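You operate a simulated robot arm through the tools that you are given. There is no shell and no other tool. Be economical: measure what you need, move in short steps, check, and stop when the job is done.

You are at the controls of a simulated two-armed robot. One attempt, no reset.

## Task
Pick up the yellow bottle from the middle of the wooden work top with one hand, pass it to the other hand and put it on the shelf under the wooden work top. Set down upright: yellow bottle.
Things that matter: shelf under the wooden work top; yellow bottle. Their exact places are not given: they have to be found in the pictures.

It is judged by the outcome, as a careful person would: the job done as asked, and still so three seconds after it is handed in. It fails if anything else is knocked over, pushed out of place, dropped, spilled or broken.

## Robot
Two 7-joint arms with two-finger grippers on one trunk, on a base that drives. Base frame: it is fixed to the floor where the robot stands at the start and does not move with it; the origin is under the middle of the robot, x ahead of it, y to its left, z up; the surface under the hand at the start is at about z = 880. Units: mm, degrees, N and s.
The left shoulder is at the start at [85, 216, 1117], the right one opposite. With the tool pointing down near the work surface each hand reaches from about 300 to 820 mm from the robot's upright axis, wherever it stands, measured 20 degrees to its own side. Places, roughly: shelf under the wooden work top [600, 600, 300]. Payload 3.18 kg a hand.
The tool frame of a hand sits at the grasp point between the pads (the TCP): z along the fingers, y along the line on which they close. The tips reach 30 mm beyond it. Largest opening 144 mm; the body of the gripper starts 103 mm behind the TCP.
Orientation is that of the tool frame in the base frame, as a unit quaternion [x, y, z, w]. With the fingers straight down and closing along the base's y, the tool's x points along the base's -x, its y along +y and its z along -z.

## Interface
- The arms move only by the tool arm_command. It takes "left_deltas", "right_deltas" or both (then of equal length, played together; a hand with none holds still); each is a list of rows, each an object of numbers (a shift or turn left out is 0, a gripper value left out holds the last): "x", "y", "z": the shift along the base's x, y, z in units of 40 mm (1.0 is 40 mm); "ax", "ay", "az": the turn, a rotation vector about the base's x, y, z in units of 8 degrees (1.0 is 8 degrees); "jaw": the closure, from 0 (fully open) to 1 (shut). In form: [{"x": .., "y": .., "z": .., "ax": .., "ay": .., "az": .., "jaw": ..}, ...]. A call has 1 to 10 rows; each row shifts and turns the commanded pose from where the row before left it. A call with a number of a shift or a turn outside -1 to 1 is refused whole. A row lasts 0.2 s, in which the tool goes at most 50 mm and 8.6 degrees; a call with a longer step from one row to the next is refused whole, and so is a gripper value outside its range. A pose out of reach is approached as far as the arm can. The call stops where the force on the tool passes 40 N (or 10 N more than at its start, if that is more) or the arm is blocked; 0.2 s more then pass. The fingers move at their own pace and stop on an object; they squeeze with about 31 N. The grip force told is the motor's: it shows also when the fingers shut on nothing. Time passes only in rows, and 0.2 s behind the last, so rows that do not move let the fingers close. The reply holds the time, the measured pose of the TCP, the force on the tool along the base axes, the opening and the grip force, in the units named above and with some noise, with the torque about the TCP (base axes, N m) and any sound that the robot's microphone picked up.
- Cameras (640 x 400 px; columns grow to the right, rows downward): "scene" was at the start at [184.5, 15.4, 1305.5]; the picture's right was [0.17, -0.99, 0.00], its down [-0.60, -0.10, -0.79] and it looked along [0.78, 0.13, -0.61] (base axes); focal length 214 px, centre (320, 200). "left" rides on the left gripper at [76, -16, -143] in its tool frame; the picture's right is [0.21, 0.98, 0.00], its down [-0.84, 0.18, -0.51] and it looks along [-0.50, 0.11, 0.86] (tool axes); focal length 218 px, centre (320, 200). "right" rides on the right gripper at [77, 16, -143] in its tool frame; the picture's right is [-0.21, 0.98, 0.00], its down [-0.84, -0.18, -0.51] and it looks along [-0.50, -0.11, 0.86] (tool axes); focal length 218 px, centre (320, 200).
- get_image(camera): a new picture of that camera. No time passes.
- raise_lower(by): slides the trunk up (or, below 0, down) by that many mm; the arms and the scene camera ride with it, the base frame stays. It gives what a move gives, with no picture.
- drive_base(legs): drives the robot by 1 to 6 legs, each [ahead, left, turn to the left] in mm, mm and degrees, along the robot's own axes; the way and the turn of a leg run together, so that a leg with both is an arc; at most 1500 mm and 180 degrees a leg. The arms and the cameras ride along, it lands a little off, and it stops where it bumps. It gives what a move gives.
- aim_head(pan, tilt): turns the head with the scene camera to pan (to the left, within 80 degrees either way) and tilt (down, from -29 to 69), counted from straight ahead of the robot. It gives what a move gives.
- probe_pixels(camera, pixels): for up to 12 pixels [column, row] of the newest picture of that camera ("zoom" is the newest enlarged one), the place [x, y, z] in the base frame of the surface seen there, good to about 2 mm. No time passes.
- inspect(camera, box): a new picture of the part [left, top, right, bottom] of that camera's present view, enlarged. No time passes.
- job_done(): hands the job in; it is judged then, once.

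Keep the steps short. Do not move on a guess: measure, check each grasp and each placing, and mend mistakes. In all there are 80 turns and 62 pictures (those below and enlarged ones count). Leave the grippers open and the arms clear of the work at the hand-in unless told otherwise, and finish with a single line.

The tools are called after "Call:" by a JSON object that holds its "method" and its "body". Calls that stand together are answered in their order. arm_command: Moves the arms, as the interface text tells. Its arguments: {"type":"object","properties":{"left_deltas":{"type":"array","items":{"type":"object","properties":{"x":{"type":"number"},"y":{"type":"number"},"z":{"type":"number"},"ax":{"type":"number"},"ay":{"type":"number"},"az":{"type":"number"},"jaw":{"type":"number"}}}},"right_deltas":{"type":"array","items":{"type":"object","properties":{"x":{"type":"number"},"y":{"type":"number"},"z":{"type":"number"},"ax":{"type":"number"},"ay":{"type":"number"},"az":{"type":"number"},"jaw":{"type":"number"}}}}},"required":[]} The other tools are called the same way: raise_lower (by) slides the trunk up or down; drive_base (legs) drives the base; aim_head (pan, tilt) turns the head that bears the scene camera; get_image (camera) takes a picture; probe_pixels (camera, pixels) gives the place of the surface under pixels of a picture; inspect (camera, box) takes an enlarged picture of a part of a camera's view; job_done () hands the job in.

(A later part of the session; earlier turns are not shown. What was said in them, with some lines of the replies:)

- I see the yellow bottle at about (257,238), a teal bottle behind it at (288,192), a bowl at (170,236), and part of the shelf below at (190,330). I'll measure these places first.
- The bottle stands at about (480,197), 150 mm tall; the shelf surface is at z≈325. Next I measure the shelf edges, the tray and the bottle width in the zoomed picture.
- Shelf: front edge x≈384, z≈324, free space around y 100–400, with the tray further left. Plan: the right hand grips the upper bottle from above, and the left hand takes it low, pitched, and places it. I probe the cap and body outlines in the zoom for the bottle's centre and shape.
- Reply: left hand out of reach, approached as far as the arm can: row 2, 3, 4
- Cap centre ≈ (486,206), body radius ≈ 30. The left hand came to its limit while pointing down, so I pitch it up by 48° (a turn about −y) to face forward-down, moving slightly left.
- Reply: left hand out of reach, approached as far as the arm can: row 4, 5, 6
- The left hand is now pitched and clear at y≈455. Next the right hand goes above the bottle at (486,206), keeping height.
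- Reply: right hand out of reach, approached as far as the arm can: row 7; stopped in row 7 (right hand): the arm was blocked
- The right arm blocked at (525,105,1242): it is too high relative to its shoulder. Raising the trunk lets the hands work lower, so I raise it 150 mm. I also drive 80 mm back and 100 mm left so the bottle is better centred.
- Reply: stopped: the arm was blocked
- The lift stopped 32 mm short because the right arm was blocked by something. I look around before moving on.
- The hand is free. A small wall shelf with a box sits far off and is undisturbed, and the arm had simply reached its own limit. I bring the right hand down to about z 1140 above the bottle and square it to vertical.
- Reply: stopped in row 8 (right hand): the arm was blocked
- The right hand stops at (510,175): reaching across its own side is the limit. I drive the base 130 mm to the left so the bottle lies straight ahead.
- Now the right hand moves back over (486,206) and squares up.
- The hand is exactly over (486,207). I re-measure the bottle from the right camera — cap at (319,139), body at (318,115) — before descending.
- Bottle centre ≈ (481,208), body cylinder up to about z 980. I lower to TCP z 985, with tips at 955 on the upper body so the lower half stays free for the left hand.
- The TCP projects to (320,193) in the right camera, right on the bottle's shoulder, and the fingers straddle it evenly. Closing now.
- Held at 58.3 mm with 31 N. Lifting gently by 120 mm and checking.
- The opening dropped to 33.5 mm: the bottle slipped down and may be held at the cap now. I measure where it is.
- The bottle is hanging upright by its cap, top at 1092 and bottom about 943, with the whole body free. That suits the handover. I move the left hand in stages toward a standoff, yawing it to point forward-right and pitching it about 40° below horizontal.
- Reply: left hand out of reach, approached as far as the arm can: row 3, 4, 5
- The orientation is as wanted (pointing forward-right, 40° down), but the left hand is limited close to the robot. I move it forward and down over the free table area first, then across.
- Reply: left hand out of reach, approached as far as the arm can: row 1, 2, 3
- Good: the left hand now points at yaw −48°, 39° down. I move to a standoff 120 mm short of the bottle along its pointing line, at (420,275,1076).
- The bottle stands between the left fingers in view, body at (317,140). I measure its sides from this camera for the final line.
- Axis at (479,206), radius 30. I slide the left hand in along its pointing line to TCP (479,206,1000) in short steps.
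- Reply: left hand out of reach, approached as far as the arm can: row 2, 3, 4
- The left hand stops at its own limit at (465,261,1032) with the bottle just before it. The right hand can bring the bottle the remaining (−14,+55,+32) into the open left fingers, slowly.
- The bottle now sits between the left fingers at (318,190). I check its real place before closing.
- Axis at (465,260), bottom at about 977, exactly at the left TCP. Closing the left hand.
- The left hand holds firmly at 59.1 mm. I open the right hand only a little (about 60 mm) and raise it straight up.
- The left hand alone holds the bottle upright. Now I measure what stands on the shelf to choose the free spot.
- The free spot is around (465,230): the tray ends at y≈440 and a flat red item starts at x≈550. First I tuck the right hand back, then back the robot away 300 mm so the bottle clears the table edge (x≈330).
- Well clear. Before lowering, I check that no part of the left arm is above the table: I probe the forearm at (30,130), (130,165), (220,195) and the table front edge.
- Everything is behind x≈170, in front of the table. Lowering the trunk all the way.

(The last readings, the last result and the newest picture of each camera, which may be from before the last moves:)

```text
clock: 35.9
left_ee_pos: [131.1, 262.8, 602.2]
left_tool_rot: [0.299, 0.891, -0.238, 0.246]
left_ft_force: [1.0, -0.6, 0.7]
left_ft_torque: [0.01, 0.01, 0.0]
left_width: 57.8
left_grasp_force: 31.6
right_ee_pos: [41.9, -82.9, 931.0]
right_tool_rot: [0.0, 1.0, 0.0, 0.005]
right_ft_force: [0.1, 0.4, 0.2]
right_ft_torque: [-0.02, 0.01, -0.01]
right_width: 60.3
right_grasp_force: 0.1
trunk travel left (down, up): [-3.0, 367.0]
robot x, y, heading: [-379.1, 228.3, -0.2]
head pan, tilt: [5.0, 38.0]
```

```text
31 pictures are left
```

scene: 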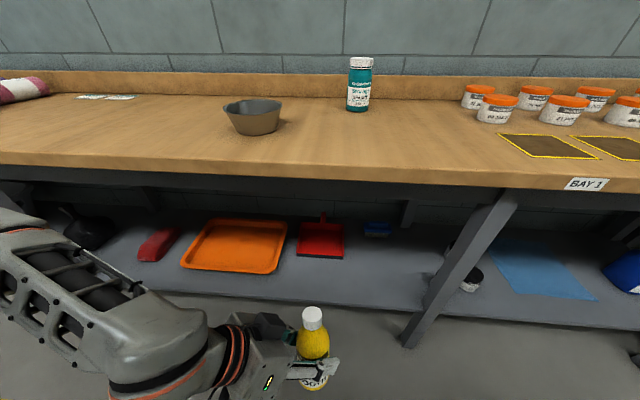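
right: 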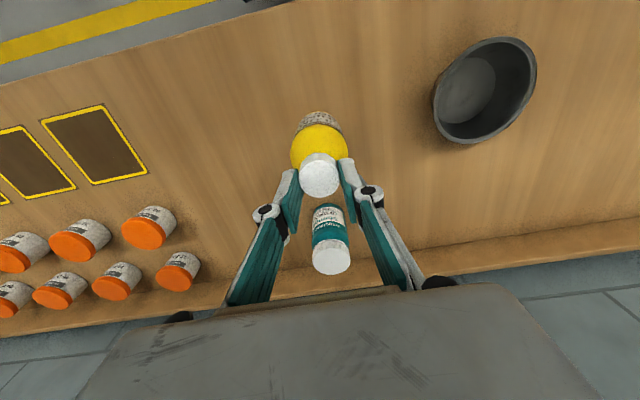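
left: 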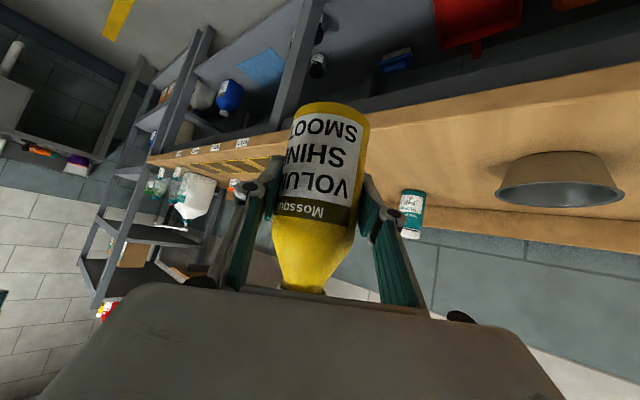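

The trunk is down. The left hand drooped along the way, to z 602 and pitched more steeply, so the bottle leans. I turn the hand back to the grasp attitude, with yaw about −20°, moving slightly forward-left in open space.

Call:
{"method": "arm_command", "body": {"left_deltas": [{"x": 0.45, "y": 0.2, "ax": 0.11, "ay": -0.44, "az": 0.69}, {"x": 0.45, "y": 0.2, "ax": 0.11, "ay": -0.44, "az": 0.69}, {"x": 0.45, "y": 0.2, "ax": 0.11, "ay": -0.44, "az": 0.69}, {"x": 0.45, "y": 0.2, "ax": 0.11, "ay": -0.44, "az": 0.69}, {"x": 0.45, "y": 0.2, "ax": 0.11, "ay": -0.44, "az": 0.69}, {}]}}

Call:
{"method": "get_image", "body": {"camera": "scene"}}

Call:
{"method": "get_image", "body": {"camera": "left"}}

```text
clock: 37.3
left_ee_pos: [279.2, 390.1, 654.6]
left_tool_rot: [0.173, 0.904, -0.131, 0.369]
left_ft_force: [-0.7, -0.4, 0.3]
left_ft_torque: [0.04, -0.01, -0.02]
left_width: 57.7
left_grasp_force: 30.4
left hand out of reach, approached as far as the arm can: row 1, 2, 3, 4, 5
right_ee_pos: [41.8, -82.0, 931.2]
right_tool_rot: [0.0, 1.0, 0.001, 0.005]
right_ft_force: [-0.6, 0.3, 0.4]
right_ft_torque: [0.03, -0.01, 0.02]
right_width: 60.3
right_grasp_force: 0.1
trunk travel left (down, up): [-3.0, 367.0]
robot x, y, heading: [-379.5, 229.4, 0.1]
head pan, tilt: [5.0, 38.0]
```

```text
30 pictures are left
```

scene: 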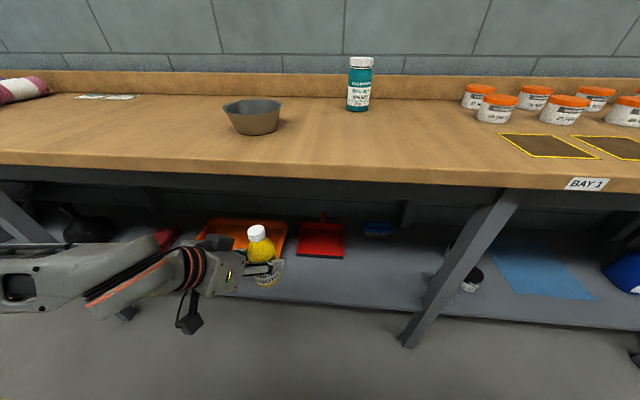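

```text
29 pictures are left
```

left: 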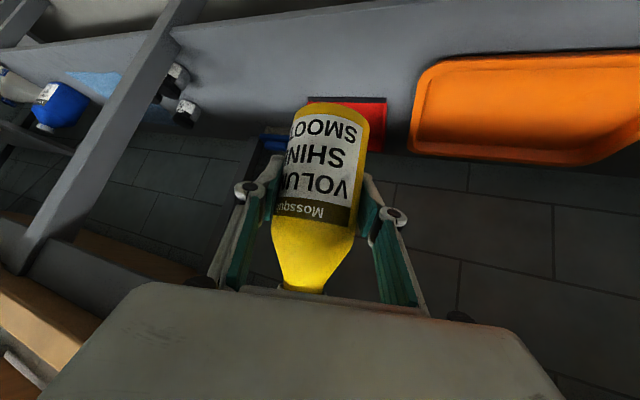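

Now at (279,390,655), about 5° too steep, still in front of the shelf. I lower it towards z≈455 while correcting the pitch.

Call:
{"method": "arm_command", "body": {"left_deltas": [{"z": -0.8, "ay": -0.17, "az": -0.08}, {"z": -0.9, "ay": -0.17, "az": -0.08}, {"z": -0.9, "ay": -0.17, "az": -0.08}, {"z": -0.9, "ay": -0.17, "az": -0.08}, {"z": -0.9}, {}]}}

```text
clock: 38.7
left_ee_pos: [359.9, 454.6, 551.4]
left_tool_rot: [0.203, 0.883, -0.135, 0.4]
left_ft_force: [-0.3, 0.8, -0.4]
left_ft_torque: [-0.01, -0.02, 0.02]
left_width: 57.8
left_grasp_force: 30.4
left hand out of reach, approached as far as the arm can: row 1, 2, 3, 4, 5
right_ee_pos: [42.1, -83.8, 930.9]
right_tool_rot: [0.0, 1.0, 0.0, 0.004]
right_ft_force: [-0.5, -0.4, -0.1]
right_ft_torque: [0.0, -0.02, -0.01]
right_width: 60.7
right_grasp_force: 0.1
trunk travel left (down, up): [-3.0, 367.0]
robot x, y, heading: [-379.1, 231.7, -0.1]
head pan, tilt: [5.0, 38.0]
```

The arm keeps drifting outward as it lowers: it wants more extension. I look at its shape before going on.

Call:
{"method": "aim_head", "body": {"pan": 15, "tilt": 45}}

Call:
{"method": "get_image", "body": {"camera": "scene"}}

Call:
{"method": "get_image", "body": {"camera": "left"}}

```text
clock: 39.4
left_ee_pos: [361.3, 453.0, 552.2]
left_tool_rot: [0.203, 0.883, -0.135, 0.401]
left_ft_force: [0.4, 0.0, -0.8]
left_ft_torque: [0.01, 0.0, 0.0]
left_width: 57.5
left_grasp_force: 31.2
right_ee_pos: [41.9, -82.1, 931.2]
right_tool_rot: [0.0, 1.0, 0.001, 0.006]
right_ft_force: [-0.2, 0.4, 0.4]
right_ft_torque: [-0.04, -0.01, 0.01]
right_width: 60.6
right_grasp_force: 0.1
trunk travel left (down, up): [-3.0, 367.0]
robot x, y, heading: [-377.2, 229.1, -0.1]
head pan, tilt: [15.0, 45.0]
```

```text
28 pictures are left
```

scene: 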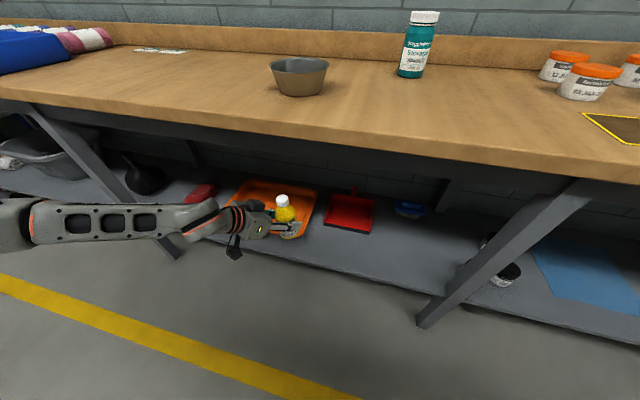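

```text
27 pictures are left
```

left: 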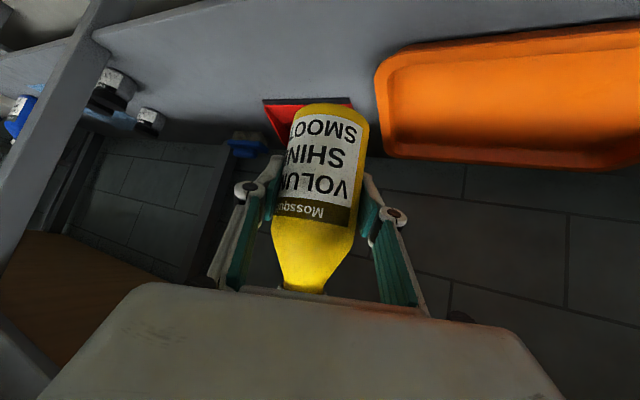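

Call:
{"method": "probe_pixels", "body": {"camera": "scene", "pixels": [[10, 225], [60, 222], [130, 220], [195, 225], [245, 220], [284, 205], [290, 232], [150, 210], [170, 240], [560, 210], [315, 200], [300, 255]]}}

```text
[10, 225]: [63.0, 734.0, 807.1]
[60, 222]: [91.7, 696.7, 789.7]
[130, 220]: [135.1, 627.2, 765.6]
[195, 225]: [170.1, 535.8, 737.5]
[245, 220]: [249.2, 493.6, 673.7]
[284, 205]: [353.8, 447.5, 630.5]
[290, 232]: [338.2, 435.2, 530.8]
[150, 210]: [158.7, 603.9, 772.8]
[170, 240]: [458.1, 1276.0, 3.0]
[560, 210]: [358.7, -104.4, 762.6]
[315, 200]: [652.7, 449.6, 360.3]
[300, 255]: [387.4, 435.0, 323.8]
```

The elbow is strongly bent and swung to the left; the arm needs more reach to go lower. I drive back 250 and right 150, so I can extend forward and lower in open space and then drive in.

Call:
{"method": "drive_base", "body": {"legs": [[-250, 0, 0], [0, -150, 0]]}}

Call:
{"method": "arm_command", "body": {"left_deltas": [{"x": 0.6, "z": -0.6}, {"x": 0.6, "z": -0.7}, {"x": 0.5, "z": -0.8}, {"x": 0.4, "z": -0.8}, {}]}}

Call:
{"method": "get_image", "body": {"camera": "scene"}}

```text
clock: 42.8
left_ee_pos: [109.2, 304.5, 552.1]
left_tool_rot: [0.204, 0.883, -0.136, 0.4]
left_ft_force: [0.2, -0.4, 0.2]
left_ft_torque: [0.03, -0.01, 0.02]
left_width: 57.7
left_grasp_force: 31.0
right_ee_pos: [-211.0, -233.6, 930.4]
right_tool_rot: [0.002, 1.0, 0.0, 0.004]
right_ft_force: [-0.2, -0.2, 0.8]
right_ft_torque: [0.05, -0.01, 0.05]
right_width: 60.5
right_grasp_force: 0.1
trunk travel left (down, up): [-3.0, 367.0]
robot x, y, heading: [-632.8, 82.2, -0.3]
head pan, tilt: [15.0, 45.0]
```

```text
clock: 44.0
left_ee_pos: [193.3, 303.7, 437.7]
left_tool_rot: [0.206, 0.884, -0.137, 0.397]
left_ft_force: [-0.6, -0.1, 0.2]
left_ft_torque: [-0.03, 0.0, 0.0]
left_width: 57.7
left_grasp_force: 30.8
right_ee_pos: [-211.7, -232.8, 930.7]
right_tool_rot: [0.002, 1.0, 0.001, 0.004]
right_ft_force: [0.2, -0.3, 0.5]
right_ft_torque: [-0.01, 0.0, 0.02]
right_width: 60.7
right_grasp_force: 0.0
trunk travel left (down, up): [-3.0, 367.0]
robot x, y, heading: [-631.2, 79.2, -0.4]
head pan, tilt: [15.0, 45.0]
```

```text
26 pictures are left
```

scene: 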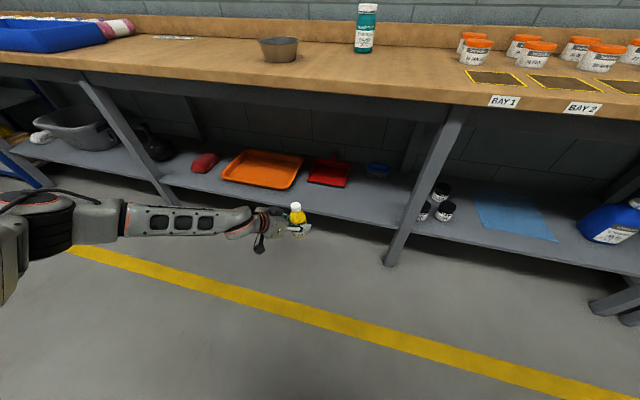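

That works: TCP (193,304,438) with the right attitude. I check the bottle's lean and bottom height, plus the forearm's position, in a zoom.

Call:
{"method": "inspect", "body": {"camera": "scene", "box": [240, 180, 360, 255]}}

Call:
{"method": "probe_pixels", "body": {"camera": "scene", "pixels": [[60, 220], [110, 210], [170, 212], [235, 208], [262, 212], [330, 212], [365, 200], [333, 172], [355, 215], [300, 172]]}}

Call:
{"method": "get_image", "body": {"camera": "left"}}

```text
5.33 times, centred on (300, 218) of scene
```

zoom: 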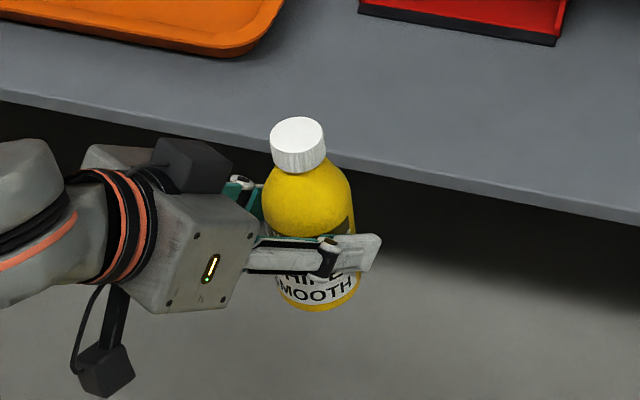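

```text
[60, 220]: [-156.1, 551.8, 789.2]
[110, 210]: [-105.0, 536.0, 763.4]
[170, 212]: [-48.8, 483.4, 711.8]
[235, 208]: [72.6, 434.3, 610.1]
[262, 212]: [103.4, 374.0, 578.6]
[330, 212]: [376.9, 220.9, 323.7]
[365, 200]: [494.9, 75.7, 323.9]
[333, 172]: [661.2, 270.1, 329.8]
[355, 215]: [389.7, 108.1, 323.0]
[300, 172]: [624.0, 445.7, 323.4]
```

```text
24 pictures are left
```

left: 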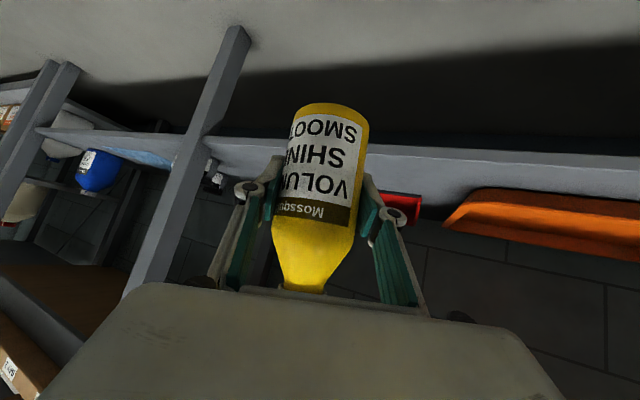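

Call:
{"method": "probe_pixels", "body": {"camera": "zoom", "pixels": [[298, 130], [275, 133], [320, 133], [298, 165], [308, 205], [270, 200], [347, 200], [318, 303], [285, 290], [355, 290]]}}

Call:
{"method": "probe_pixels", "body": {"camera": "scene", "pixels": [[300, 88], [300, 100], [300, 112], [300, 80]]}}

Call:
{"method": "probe_pixels", "body": {"camera": "left", "pixels": [[335, 104], [330, 115], [318, 190], [285, 180], [350, 190], [305, 270]]}}

```text
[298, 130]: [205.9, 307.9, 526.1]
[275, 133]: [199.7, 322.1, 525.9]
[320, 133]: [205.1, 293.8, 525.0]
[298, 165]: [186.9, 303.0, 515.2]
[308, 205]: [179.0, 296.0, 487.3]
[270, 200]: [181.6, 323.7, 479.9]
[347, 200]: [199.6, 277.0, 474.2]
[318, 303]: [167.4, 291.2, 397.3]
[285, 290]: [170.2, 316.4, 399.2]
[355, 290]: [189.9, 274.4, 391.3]
```

```text
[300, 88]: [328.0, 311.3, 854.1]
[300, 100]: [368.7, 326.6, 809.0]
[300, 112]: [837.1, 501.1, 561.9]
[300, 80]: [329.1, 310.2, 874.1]
```

```text
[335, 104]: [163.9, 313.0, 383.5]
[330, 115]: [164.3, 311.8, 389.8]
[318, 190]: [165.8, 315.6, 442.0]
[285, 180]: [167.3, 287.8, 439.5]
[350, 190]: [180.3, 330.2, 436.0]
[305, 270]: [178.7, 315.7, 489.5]
```

The bottle leans about 4° forward, with its bottom at z≈383. I tilt it back about 3.5°, lower 33 mm (bottom ≈350, 26 mm over the shelf), then drive 50 right and 200 ahead and check.

Call:
{"method": "arm_command", "body": {"left_deltas": [{"z": -0.3, "ay": -0.22, "ax": 0.1}, {"z": -0.3, "ay": -0.22, "ax": 0.1}, {"z": -0.22}, {}]}}

Call:
{"method": "drive_base", "body": {"legs": [[0, -50, 0], [180, 0, 0]]}}

Call:
{"method": "get_image", "body": {"camera": "scene"}}

Call:
{"method": "inspect", "body": {"camera": "scene", "box": [220, 160, 420, 285]}}

```text
clock: 45.0
left_ee_pos: [233.3, 314.0, 437.4]
left_tool_rot: [0.217, 0.873, -0.12, 0.42]
left_ft_force: [-1.2, 0.3, 1.4]
left_ft_torque: [-0.02, 0.01, -0.03]
left_width: 57.7
left_grasp_force: 30.8
left hand out of reach, approached as far as the arm can: row 1, 2, 3
right_ee_pos: [-211.5, -232.1, 930.8]
right_tool_rot: [0.002, 1.0, 0.001, 0.005]
right_ft_force: [0.8, 0.5, 0.0]
right_ft_torque: [0.03, -0.01, -0.01]
right_width: 60.5
right_grasp_force: 0.1
trunk travel left (down, up): [-3.0, 367.0]
robot x, y, heading: [-629.8, 82.5, -0.3]
head pan, tilt: [15.0, 45.0]
```

```text
clock: 47.2
left_ee_pos: [412.5, 264.2, 436.7]
left_tool_rot: [0.215, 0.873, -0.119, 0.42]
left_ft_force: [-0.1, 0.0, -0.4]
left_ft_torque: [-0.03, -0.04, 0.05]
left_width: 57.7
left_grasp_force: 31.0
right_ee_pos: [-32.1, -282.8, 931.2]
right_tool_rot: [0.001, 1.0, 0.001, 0.005]
right_ft_force: [-0.5, -0.1, -0.5]
right_ft_torque: [0.02, 0.02, 0.01]
right_width: 60.7
right_grasp_force: 0.0
trunk travel left (down, up): [-3.0, 367.0]
robot x, y, heading: [-451.0, 31.5, -0.6]
head pan, tilt: [15.0, 45.0]
```

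```text
23 pictures are left
```

scene: 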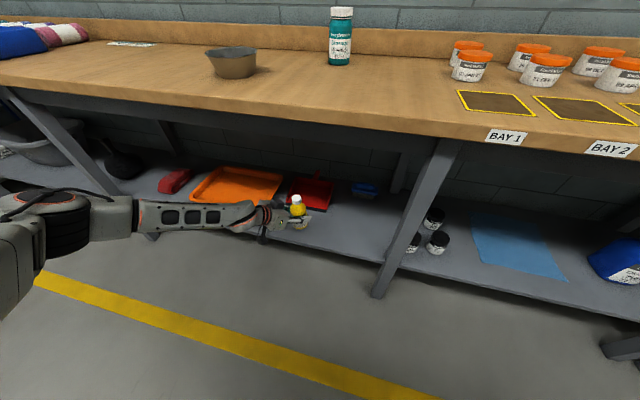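

```text
3.20 times, centred on (320, 222) of scene
```

zoom: 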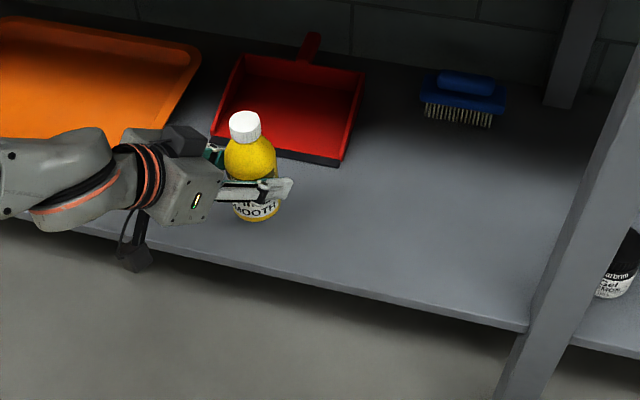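

The bottle is over the shelf at (412,264), but it stayed at bottom ≈383: the hand points exactly along the forearm, a stuck wrist posture. I turn the hand 16° to the left to free the wrist, and watch the drift.

Call:
{"method": "arm_command", "body": {"left_deltas": [{"az": 0.5}, {"az": 0.5}, {"az": 0.5}, {"az": 0.5}, {}]}}

```text
clock: 48.5
left_ee_pos: [466.9, 284.1, 467.6]
left_tool_rot: [0.095, 0.898, -0.063, 0.424]
left_ft_force: [0.9, 0.4, -0.7]
left_ft_torque: [0.03, 0.02, 0.02]
left_width: 57.6
left_grasp_force: 31.5
left hand out of reach, approached as far as the arm can: row 1, 2, 3, 4
right_ee_pos: [-32.3, -284.0, 931.1]
right_tool_rot: [0.001, 1.0, 0.002, 0.004]
right_ft_force: [-0.1, -0.3, -0.2]
right_ft_torque: [0.0, -0.01, 0.05]
right_width: 60.3
right_grasp_force: 0.0
trunk travel left (down, up): [-3.0, 367.0]
robot x, y, heading: [-449.7, 29.3, -0.6]
head pan, tilt: [15.0, 45.0]
```

Turning left made it worse, so turning right (hand at yaw ≈ −48°) should free it. I turn back 34° and slightly nearer, still at safe height.

Call:
{"method": "arm_command", "body": {"left_deltas": [{"az": -0.7, "x": -0.15, "z": -0.05}, {"az": -0.7, "x": -0.15, "z": -0.05}, {"az": -0.7, "x": -0.15, "z": -0.05}, {"az": -0.7, "x": -0.15, "z": -0.05}, {"az": -0.7, "x": -0.15, "z": -0.05}, {"az": -0.7, "x": -0.15, "z": -0.05}, {}]}}

```text
clock: 50.0
left_ee_pos: [431.9, 285.4, 454.7]
left_tool_rot: [0.347, 0.83, -0.182, 0.397]
left_ft_force: [-0.3, 0.4, 0.4]
left_ft_torque: [0.01, -0.02, 0.03]
left_width: 57.4
left_grasp_force: 31.3
right_ee_pos: [-31.3, -282.5, 932.4]
right_tool_rot: [0.002, 1.0, 0.0, 0.005]
right_ft_force: [0.5, -0.4, 0.0]
right_ft_torque: [0.01, -0.01, 0.0]
right_width: 60.5
right_grasp_force: 0.0
trunk travel left (down, up): [-3.0, 367.0]
robot x, y, heading: [-451.9, 33.5, -0.3]
head pan, tilt: [15.0, 45.0]
```

Now it follows exactly. I lower 30 mm and check the bottle with pictures.

Call:
{"method": "arm_command", "body": {"left_deltas": [{"z": -0.35, "x": 0.25}, {"z": -0.4, "x": 0.25}, {}]}}

Call:
{"method": "inspect", "body": {"camera": "scene", "box": [220, 160, 380, 260]}}

Call:
{"method": "get_image", "body": {"camera": "left"}}

```text
clock: 50.9
left_ee_pos: [444.1, 286.3, 435.0]
left_tool_rot: [0.348, 0.83, -0.183, 0.396]
left_ft_force: [0.2, -0.3, 0.8]
left_ft_torque: [0.01, 0.01, -0.01]
left_width: 57.7
left_grasp_force: 30.6
left hand out of reach, approached as far as the arm can: row 2
right_ee_pos: [-31.3, -283.9, 930.6]
right_tool_rot: [0.001, 1.0, 0.0, 0.004]
right_ft_force: [0.2, -0.2, -0.2]
right_ft_torque: [-0.01, 0.04, 0.02]
right_width: 60.6
right_grasp_force: 0.0
trunk travel left (down, up): [-3.0, 367.0]
robot x, y, heading: [-449.4, 30.5, -0.2]
head pan, tilt: [15.0, 45.0]
```

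```text
4.00 times, centred on (300, 210) of scene
```

zoom: 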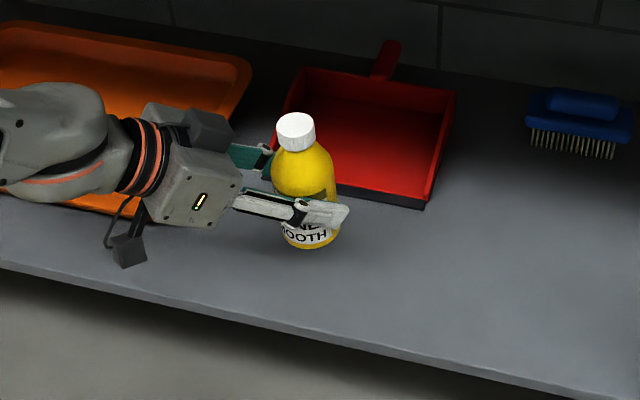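

```text
20 pictures are left
```

left: 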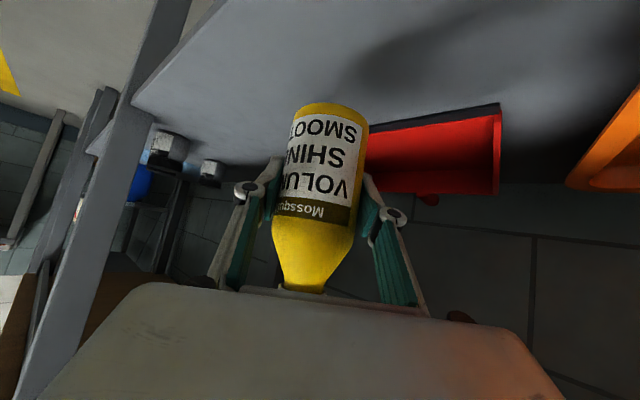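

The limit here is outward reach (≈890 from the axis). I pull the hand 90 mm back toward the robot, then lower, and afterwards drive forward.

Call:
{"method": "arm_command", "body": {"left_deltas": [{"x": -0.6}, {"x": -0.6}, {"x": -0.6}, {"x": -0.5}, {"z": -0.4}, {"z": -0.4}, {}]}}

```text
clock: 52.5
left_ee_pos: [352.4, 287.7, 405.7]
left_tool_rot: [0.348, 0.83, -0.183, 0.396]
left_ft_force: [0.4, 0.3, -0.1]
left_ft_torque: [0.02, 0.03, 0.0]
left_width: 57.7
left_grasp_force: 30.9
right_ee_pos: [-31.5, -282.4, 931.3]
right_tool_rot: [0.002, 1.0, 0.001, 0.004]
right_ft_force: [-0.1, -0.5, 0.2]
right_ft_torque: [-0.02, -0.01, 0.01]
right_width: 60.5
right_grasp_force: 0.1
trunk travel left (down, up): [-3.0, 367.0]
robot x, y, heading: [-450.2, 33.3, -0.4]
head pan, tilt: [15.0, 45.0]
```

It follows freely at z 406 (bottom ≈351). I drive 85 mm forward so the bottle is over the shelf at x≈440, clear of dustpan and tray.

Call:
{"method": "drive_base", "body": {"legs": [[85, 0, 0]]}}

Call:
{"method": "inspect", "body": {"camera": "scene", "box": [220, 160, 380, 260]}}

Call:
{"method": "get_image", "body": {"camera": "left"}}

```text
clock: 53.5
left_ee_pos: [435.2, 286.0, 403.9]
left_tool_rot: [0.347, 0.83, -0.182, 0.397]
left_ft_force: [0.2, -0.1, -0.9]
left_ft_torque: [0.0, -0.01, -0.02]
left_width: 57.5
left_grasp_force: 31.0
right_ee_pos: [52.9, -284.1, 931.0]
right_tool_rot: [0.003, 1.0, 0.001, 0.004]
right_ft_force: [0.5, 1.2, -0.4]
right_ft_torque: [-0.01, 0.03, -0.03]
right_width: 60.5
right_grasp_force: 0.1
trunk travel left (down, up): [-3.0, 367.0]
robot x, y, heading: [-370.3, 35.8, -0.5]
head pan, tilt: [15.0, 45.0]
```

```text
4.00 times, centred on (300, 210) of scene
```

zoom: 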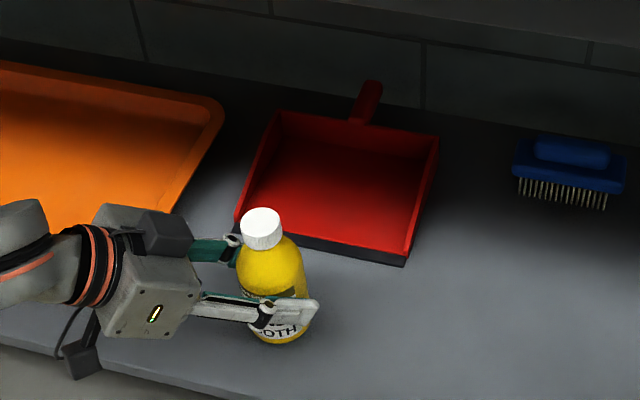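

```text
18 pictures are left
```

left: 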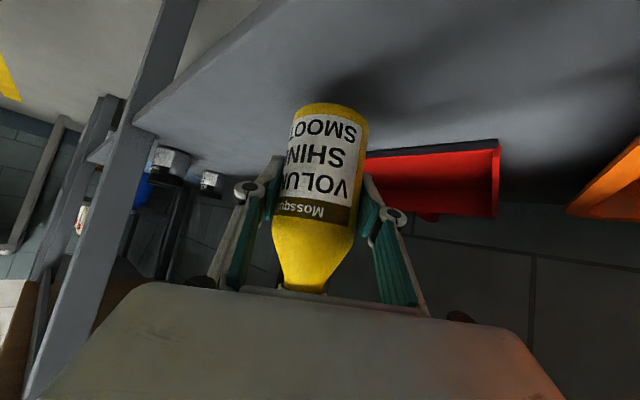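

Bottle over the shelf. I measure its lean: cap rim and body points.

Call:
{"method": "probe_pixels", "body": {"camera": "zoom", "pixels": [[261, 222], [244, 222], [278, 222], [262, 212], [260, 232], [255, 330], [285, 335], [304, 325]]}}

Call:
{"method": "probe_pixels", "body": {"camera": "left", "pixels": [[330, 110], [300, 120], [362, 125], [318, 190], [285, 180], [350, 190], [290, 205], [345, 215], [333, 80], [400, 110]]}}

```text
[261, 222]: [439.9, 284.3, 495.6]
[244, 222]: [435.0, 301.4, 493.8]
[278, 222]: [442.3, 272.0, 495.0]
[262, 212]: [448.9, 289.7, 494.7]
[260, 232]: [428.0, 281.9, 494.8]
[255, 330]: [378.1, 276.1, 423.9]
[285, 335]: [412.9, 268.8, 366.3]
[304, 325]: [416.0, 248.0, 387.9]
```

```text
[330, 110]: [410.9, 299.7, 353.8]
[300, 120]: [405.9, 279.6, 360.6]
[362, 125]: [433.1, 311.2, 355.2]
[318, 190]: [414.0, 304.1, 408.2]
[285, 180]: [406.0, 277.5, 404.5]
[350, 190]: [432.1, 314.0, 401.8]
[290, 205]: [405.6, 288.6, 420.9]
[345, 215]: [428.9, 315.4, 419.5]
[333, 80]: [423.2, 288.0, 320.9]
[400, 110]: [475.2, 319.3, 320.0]
```

Lean is only about 2.5°, bottom ≈350, shelf 322. I lower 20 mm while correcting 2°.

Call:
{"method": "arm_command", "body": {"left_deltas": [{"z": -0.2, "ay": -0.12, "ax": 0.06}, {"z": -0.2, "ay": -0.12, "ax": 0.06}, {"z": -0.1}, {}]}}

Call:
{"method": "get_image", "body": {"camera": "left"}}

Call:
{"method": "probe_pixels", "body": {"camera": "left", "pixels": [[330, 106], [300, 116], [362, 121], [333, 95], [318, 190]]}}

```text
clock: 54.5
left_ee_pos: [434.7, 285.0, 384.8]
left_tool_rot: [0.354, 0.825, -0.17, 0.407]
left_ft_force: [0.1, 0.6, -0.1]
left_ft_torque: [-0.01, 0.03, 0.02]
left_width: 57.7
left_grasp_force: 31.1
right_ee_pos: [51.9, -284.5, 931.1]
right_tool_rot: [0.002, 1.0, 0.001, 0.005]
right_ft_force: [0.1, 0.2, 0.1]
right_ft_torque: [0.0, 0.0, 0.0]
right_width: 60.7
right_grasp_force: 0.1
trunk travel left (down, up): [-3.0, 367.0]
robot x, y, heading: [-367.2, 31.7, -0.4]
head pan, tilt: [15.0, 45.0]
```

```text
17 pictures are left
```

left: 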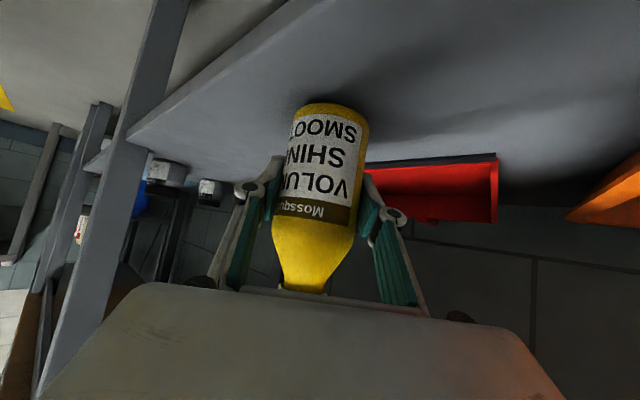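

```text
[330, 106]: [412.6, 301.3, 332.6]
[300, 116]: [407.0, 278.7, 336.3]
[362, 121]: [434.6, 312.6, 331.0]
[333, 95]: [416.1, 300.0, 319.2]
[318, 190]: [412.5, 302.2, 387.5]
```

Bottom is at about 330 now, with the shelf at 322. I go down in 2–3 mm steps until contact shows in the force.

Call:
{"method": "arm_command", "body": {"left_deltas": [{"z": -0.07}, {"z": -0.05}, {"z": -0.04}, {}]}}

```text
clock: 55.5
left_ee_pos: [434.9, 285.0, 378.3]
left_tool_rot: [0.354, 0.824, -0.17, 0.408]
left_ft_force: [0.1, -0.5, -0.7]
left_ft_torque: [0.02, 0.05, -0.01]
left_width: 57.7
left_grasp_force: 31.6
right_ee_pos: [52.8, -283.7, 931.9]
right_tool_rot: [0.003, 1.0, 0.001, 0.005]
right_ft_force: [0.1, -1.0, 0.2]
right_ft_torque: [0.01, -0.01, 0.03]
right_width: 60.4
right_grasp_force: 0.0
trunk travel left (down, up): [-3.0, 367.0]
robot x, y, heading: [-364.9, 35.0, -0.4]
head pan, tilt: [15.0, 45.0]
```

Call:
{"method": "arm_command", "body": {"left_deltas": [{"z": -0.05}, {"z": -0.05}, {}]}}

```text
clock: 56.3
left_ee_pos: [435.7, 284.1, 378.3]
left_tool_rot: [0.354, 0.824, -0.169, 0.409]
left_ft_force: [-5.2, -0.6, 16.7]
left_ft_torque: [0.15, 0.63, 0.08]
left_width: 57.7
left_grasp_force: 30.7
right_ee_pos: [50.9, -285.4, 931.6]
right_tool_rot: [0.003, 1.0, 0.001, 0.005]
right_ft_force: [-0.4, -0.6, -0.2]
right_ft_torque: [-0.02, -0.01, -0.02]
right_width: 60.5
right_grasp_force: 0.0
trunk travel left (down, up): [-3.0, 367.0]
robot x, y, heading: [-365.1, 28.1, -0.6]
head pan, tilt: [15.0, 45.0]
```

Contact: 16.7 N upward. I ease off 3 mm worth of push and check uprightness before releasing.

Call:
{"method": "arm_command", "body": {"left_deltas": [{"z": 0.06}, {}]}}

Call:
{"method": "inspect", "body": {"camera": "scene", "box": [220, 180, 340, 255]}}

Call:
{"method": "get_image", "body": {"camera": "left"}}

```text
clock: 56.9
left_ee_pos: [435.6, 285.9, 378.2]
left_tool_rot: [0.354, 0.824, -0.169, 0.408]
left_ft_force: [3.5, -0.5, 7.5]
left_ft_torque: [0.02, 0.04, -0.01]
left_width: 57.6
left_grasp_force: 31.1
right_ee_pos: [51.3, -285.4, 930.2]
right_tool_rot: [0.002, 1.0, 0.001, 0.004]
right_ft_force: [0.1, 0.4, 0.1]
right_ft_torque: [0.03, -0.02, -0.01]
right_width: 60.4
right_grasp_force: 0.1
trunk travel left (down, up): [-3.0, 367.0]
robot x, y, heading: [-369.8, 31.4, -0.6]
head pan, tilt: [15.0, 45.0]
```

```text
5.33 times, centred on (280, 218) of scene
```

zoom: 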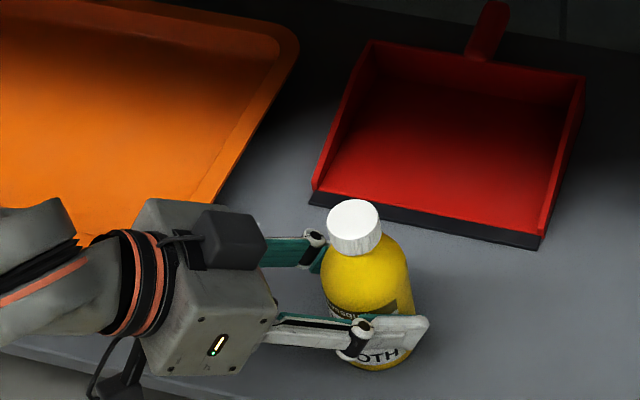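

```text
15 pictures are left
```

left: 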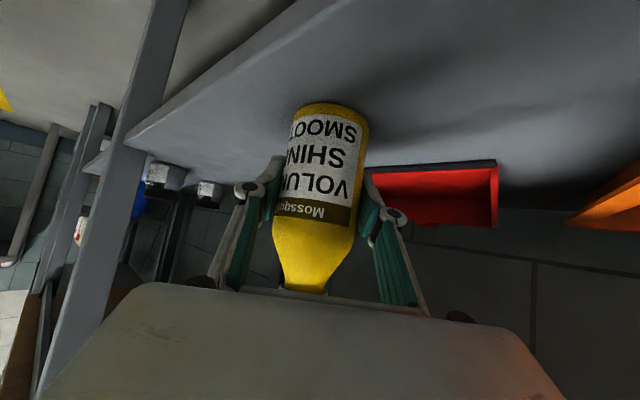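

It stands upright on the shelf with light contact. Opening gradually.

Call:
{"method": "arm_command", "body": {"left_deltas": [{"jaw": 0.55}, {"jaw": 0.48}, {"jaw": 0.4}, {"jaw": 0.3}, {"jaw": 0.2}, {}]}}

Call:
{"method": "get_image", "body": {"camera": "left"}}

```text
clock: 58.3
left_ee_pos: [435.9, 285.6, 377.9]
left_tool_rot: [0.354, 0.825, -0.17, 0.407]
left_ft_force: [-0.3, -0.2, -0.2]
left_ft_torque: [0.01, -0.03, 0.0]
left_width: 115.2
left_grasp_force: 0.1
right_ee_pos: [52.6, -284.5, 931.7]
right_tool_rot: [0.003, 1.0, 0.002, 0.004]
right_ft_force: [-0.7, -0.4, 0.1]
right_ft_torque: [0.0, 0.0, -0.02]
right_width: 60.1
right_grasp_force: 0.1
trunk travel left (down, up): [-3.0, 367.0]
robot x, y, heading: [-367.3, 30.2, -0.5]
head pan, tilt: [15.0, 45.0]
```

```text
14 pictures are left
```

left: 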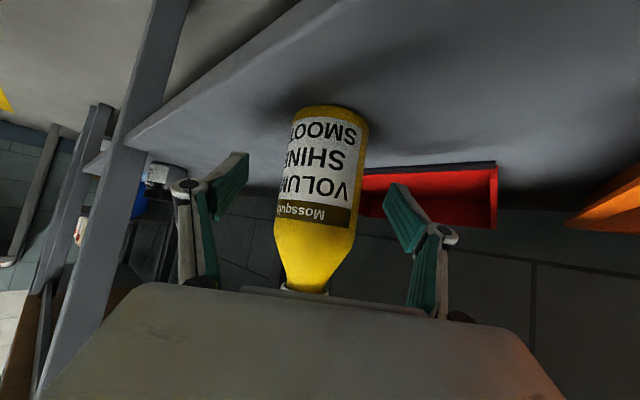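

Free-standing. The arm may be limited in pulling back, so I retreat by driving straight along the reverse pointing direction (back-left diagonal), then look.

Call:
{"method": "drive_base", "body": {"legs": [[-95, 100, 0]]}}

Call:
{"method": "get_image", "body": {"camera": "scene"}}

```text
clock: 59.9
left_ee_pos: [343.4, 384.0, 376.3]
left_tool_rot: [0.353, 0.825, -0.169, 0.408]
left_ft_force: [0.6, 0.3, 1.3]
left_ft_torque: [-0.01, -0.03, 0.0]
left_width: 114.9
left_grasp_force: 0.0
right_ee_pos: [-40.5, -184.5, 931.1]
right_tool_rot: [0.004, 1.0, 0.002, 0.004]
right_ft_force: [0.1, 0.4, -0.3]
right_ft_torque: [-0.02, -0.06, 0.0]
right_width: 60.5
right_grasp_force: 0.1
trunk travel left (down, up): [-3.0, 367.0]
robot x, y, heading: [-462.0, 129.2, -0.4]
head pan, tilt: [15.0, 45.0]
```

```text
13 pictures are left
```

scene: 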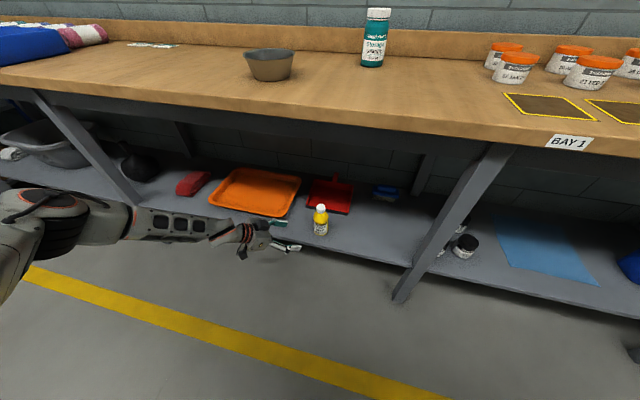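

The bottle stands free on the shelf at (321,220). I back off 250 mm more, open the grippers fully and take a last close look.

Call:
{"method": "drive_base", "body": {"legs": [[-250, 0, 0]]}}

Call:
{"method": "arm_command", "body": {"left_deltas": [{"jaw": 0}, {"jaw": 0}, {}], "right_deltas": [{"jaw": 0}, {"jaw": 0}, {}]}}

Call:
{"method": "get_image", "body": {"camera": "scene"}}

Call:
{"method": "inspect", "body": {"camera": "scene", "box": [220, 120, 440, 260]}}

```text
clock: 61.7
left_ee_pos: [93.2, 387.4, 377.7]
left_tool_rot: [0.354, 0.825, -0.169, 0.407]
left_ft_force: [0.0, 0.7, -0.8]
left_ft_torque: [0.0, 0.01, -0.02]
left_width: 115.1
left_grasp_force: 0.1
right_ee_pos: [-290.0, -182.1, 930.0]
right_tool_rot: [0.002, 1.0, 0.0, 0.004]
right_ft_force: [-0.4, -0.5, -0.2]
right_ft_torque: [-0.01, -0.01, -0.01]
right_width: 60.4
right_grasp_force: 0.1
trunk travel left (down, up): [-3.0, 367.0]
robot x, y, heading: [-710.5, 133.9, -0.2]
head pan, tilt: [15.0, 45.0]
```

```text
clock: 62.5
left_ee_pos: [93.4, 387.8, 376.8]
left_tool_rot: [0.353, 0.825, -0.168, 0.408]
left_ft_force: [-0.7, 0.5, -0.1]
left_ft_torque: [0.05, -0.02, -0.01]
left_width: 144.0
left_grasp_force: 0.0
right_ee_pos: [-291.0, -182.8, 930.7]
right_tool_rot: [0.001, 1.0, 0.001, 0.003]
right_ft_force: [-0.7, -0.1, 0.5]
right_ft_torque: [0.0, -0.01, 0.03]
right_width: 144.1
right_grasp_force: 0.1
trunk travel left (down, up): [-3.0, 367.0]
robot x, y, heading: [-705.0, 131.4, -0.3]
head pan, tilt: [15.0, 45.0]
```

```text
12 pictures are left
```

scene: 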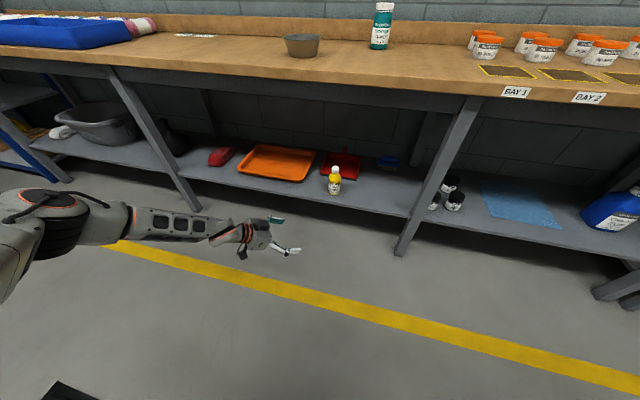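

```text
2.86 times, centred on (330, 190) of scene
```

zoom: 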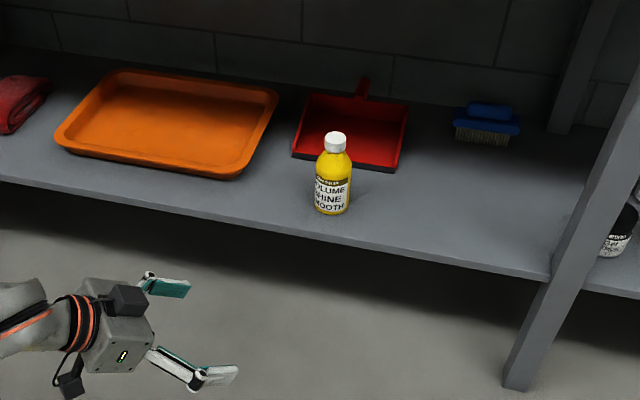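

The bottle stands upright on the shelf, nothing else has been moved, the grippers are open and the arms are clear. Handing in.

Call:
{"method": "job_done", "body": {}}

```text
The job is handed in.
```

The yellow bottle was picked up with the right hand, passed to the left, and set down upright on the shelf under the work top.
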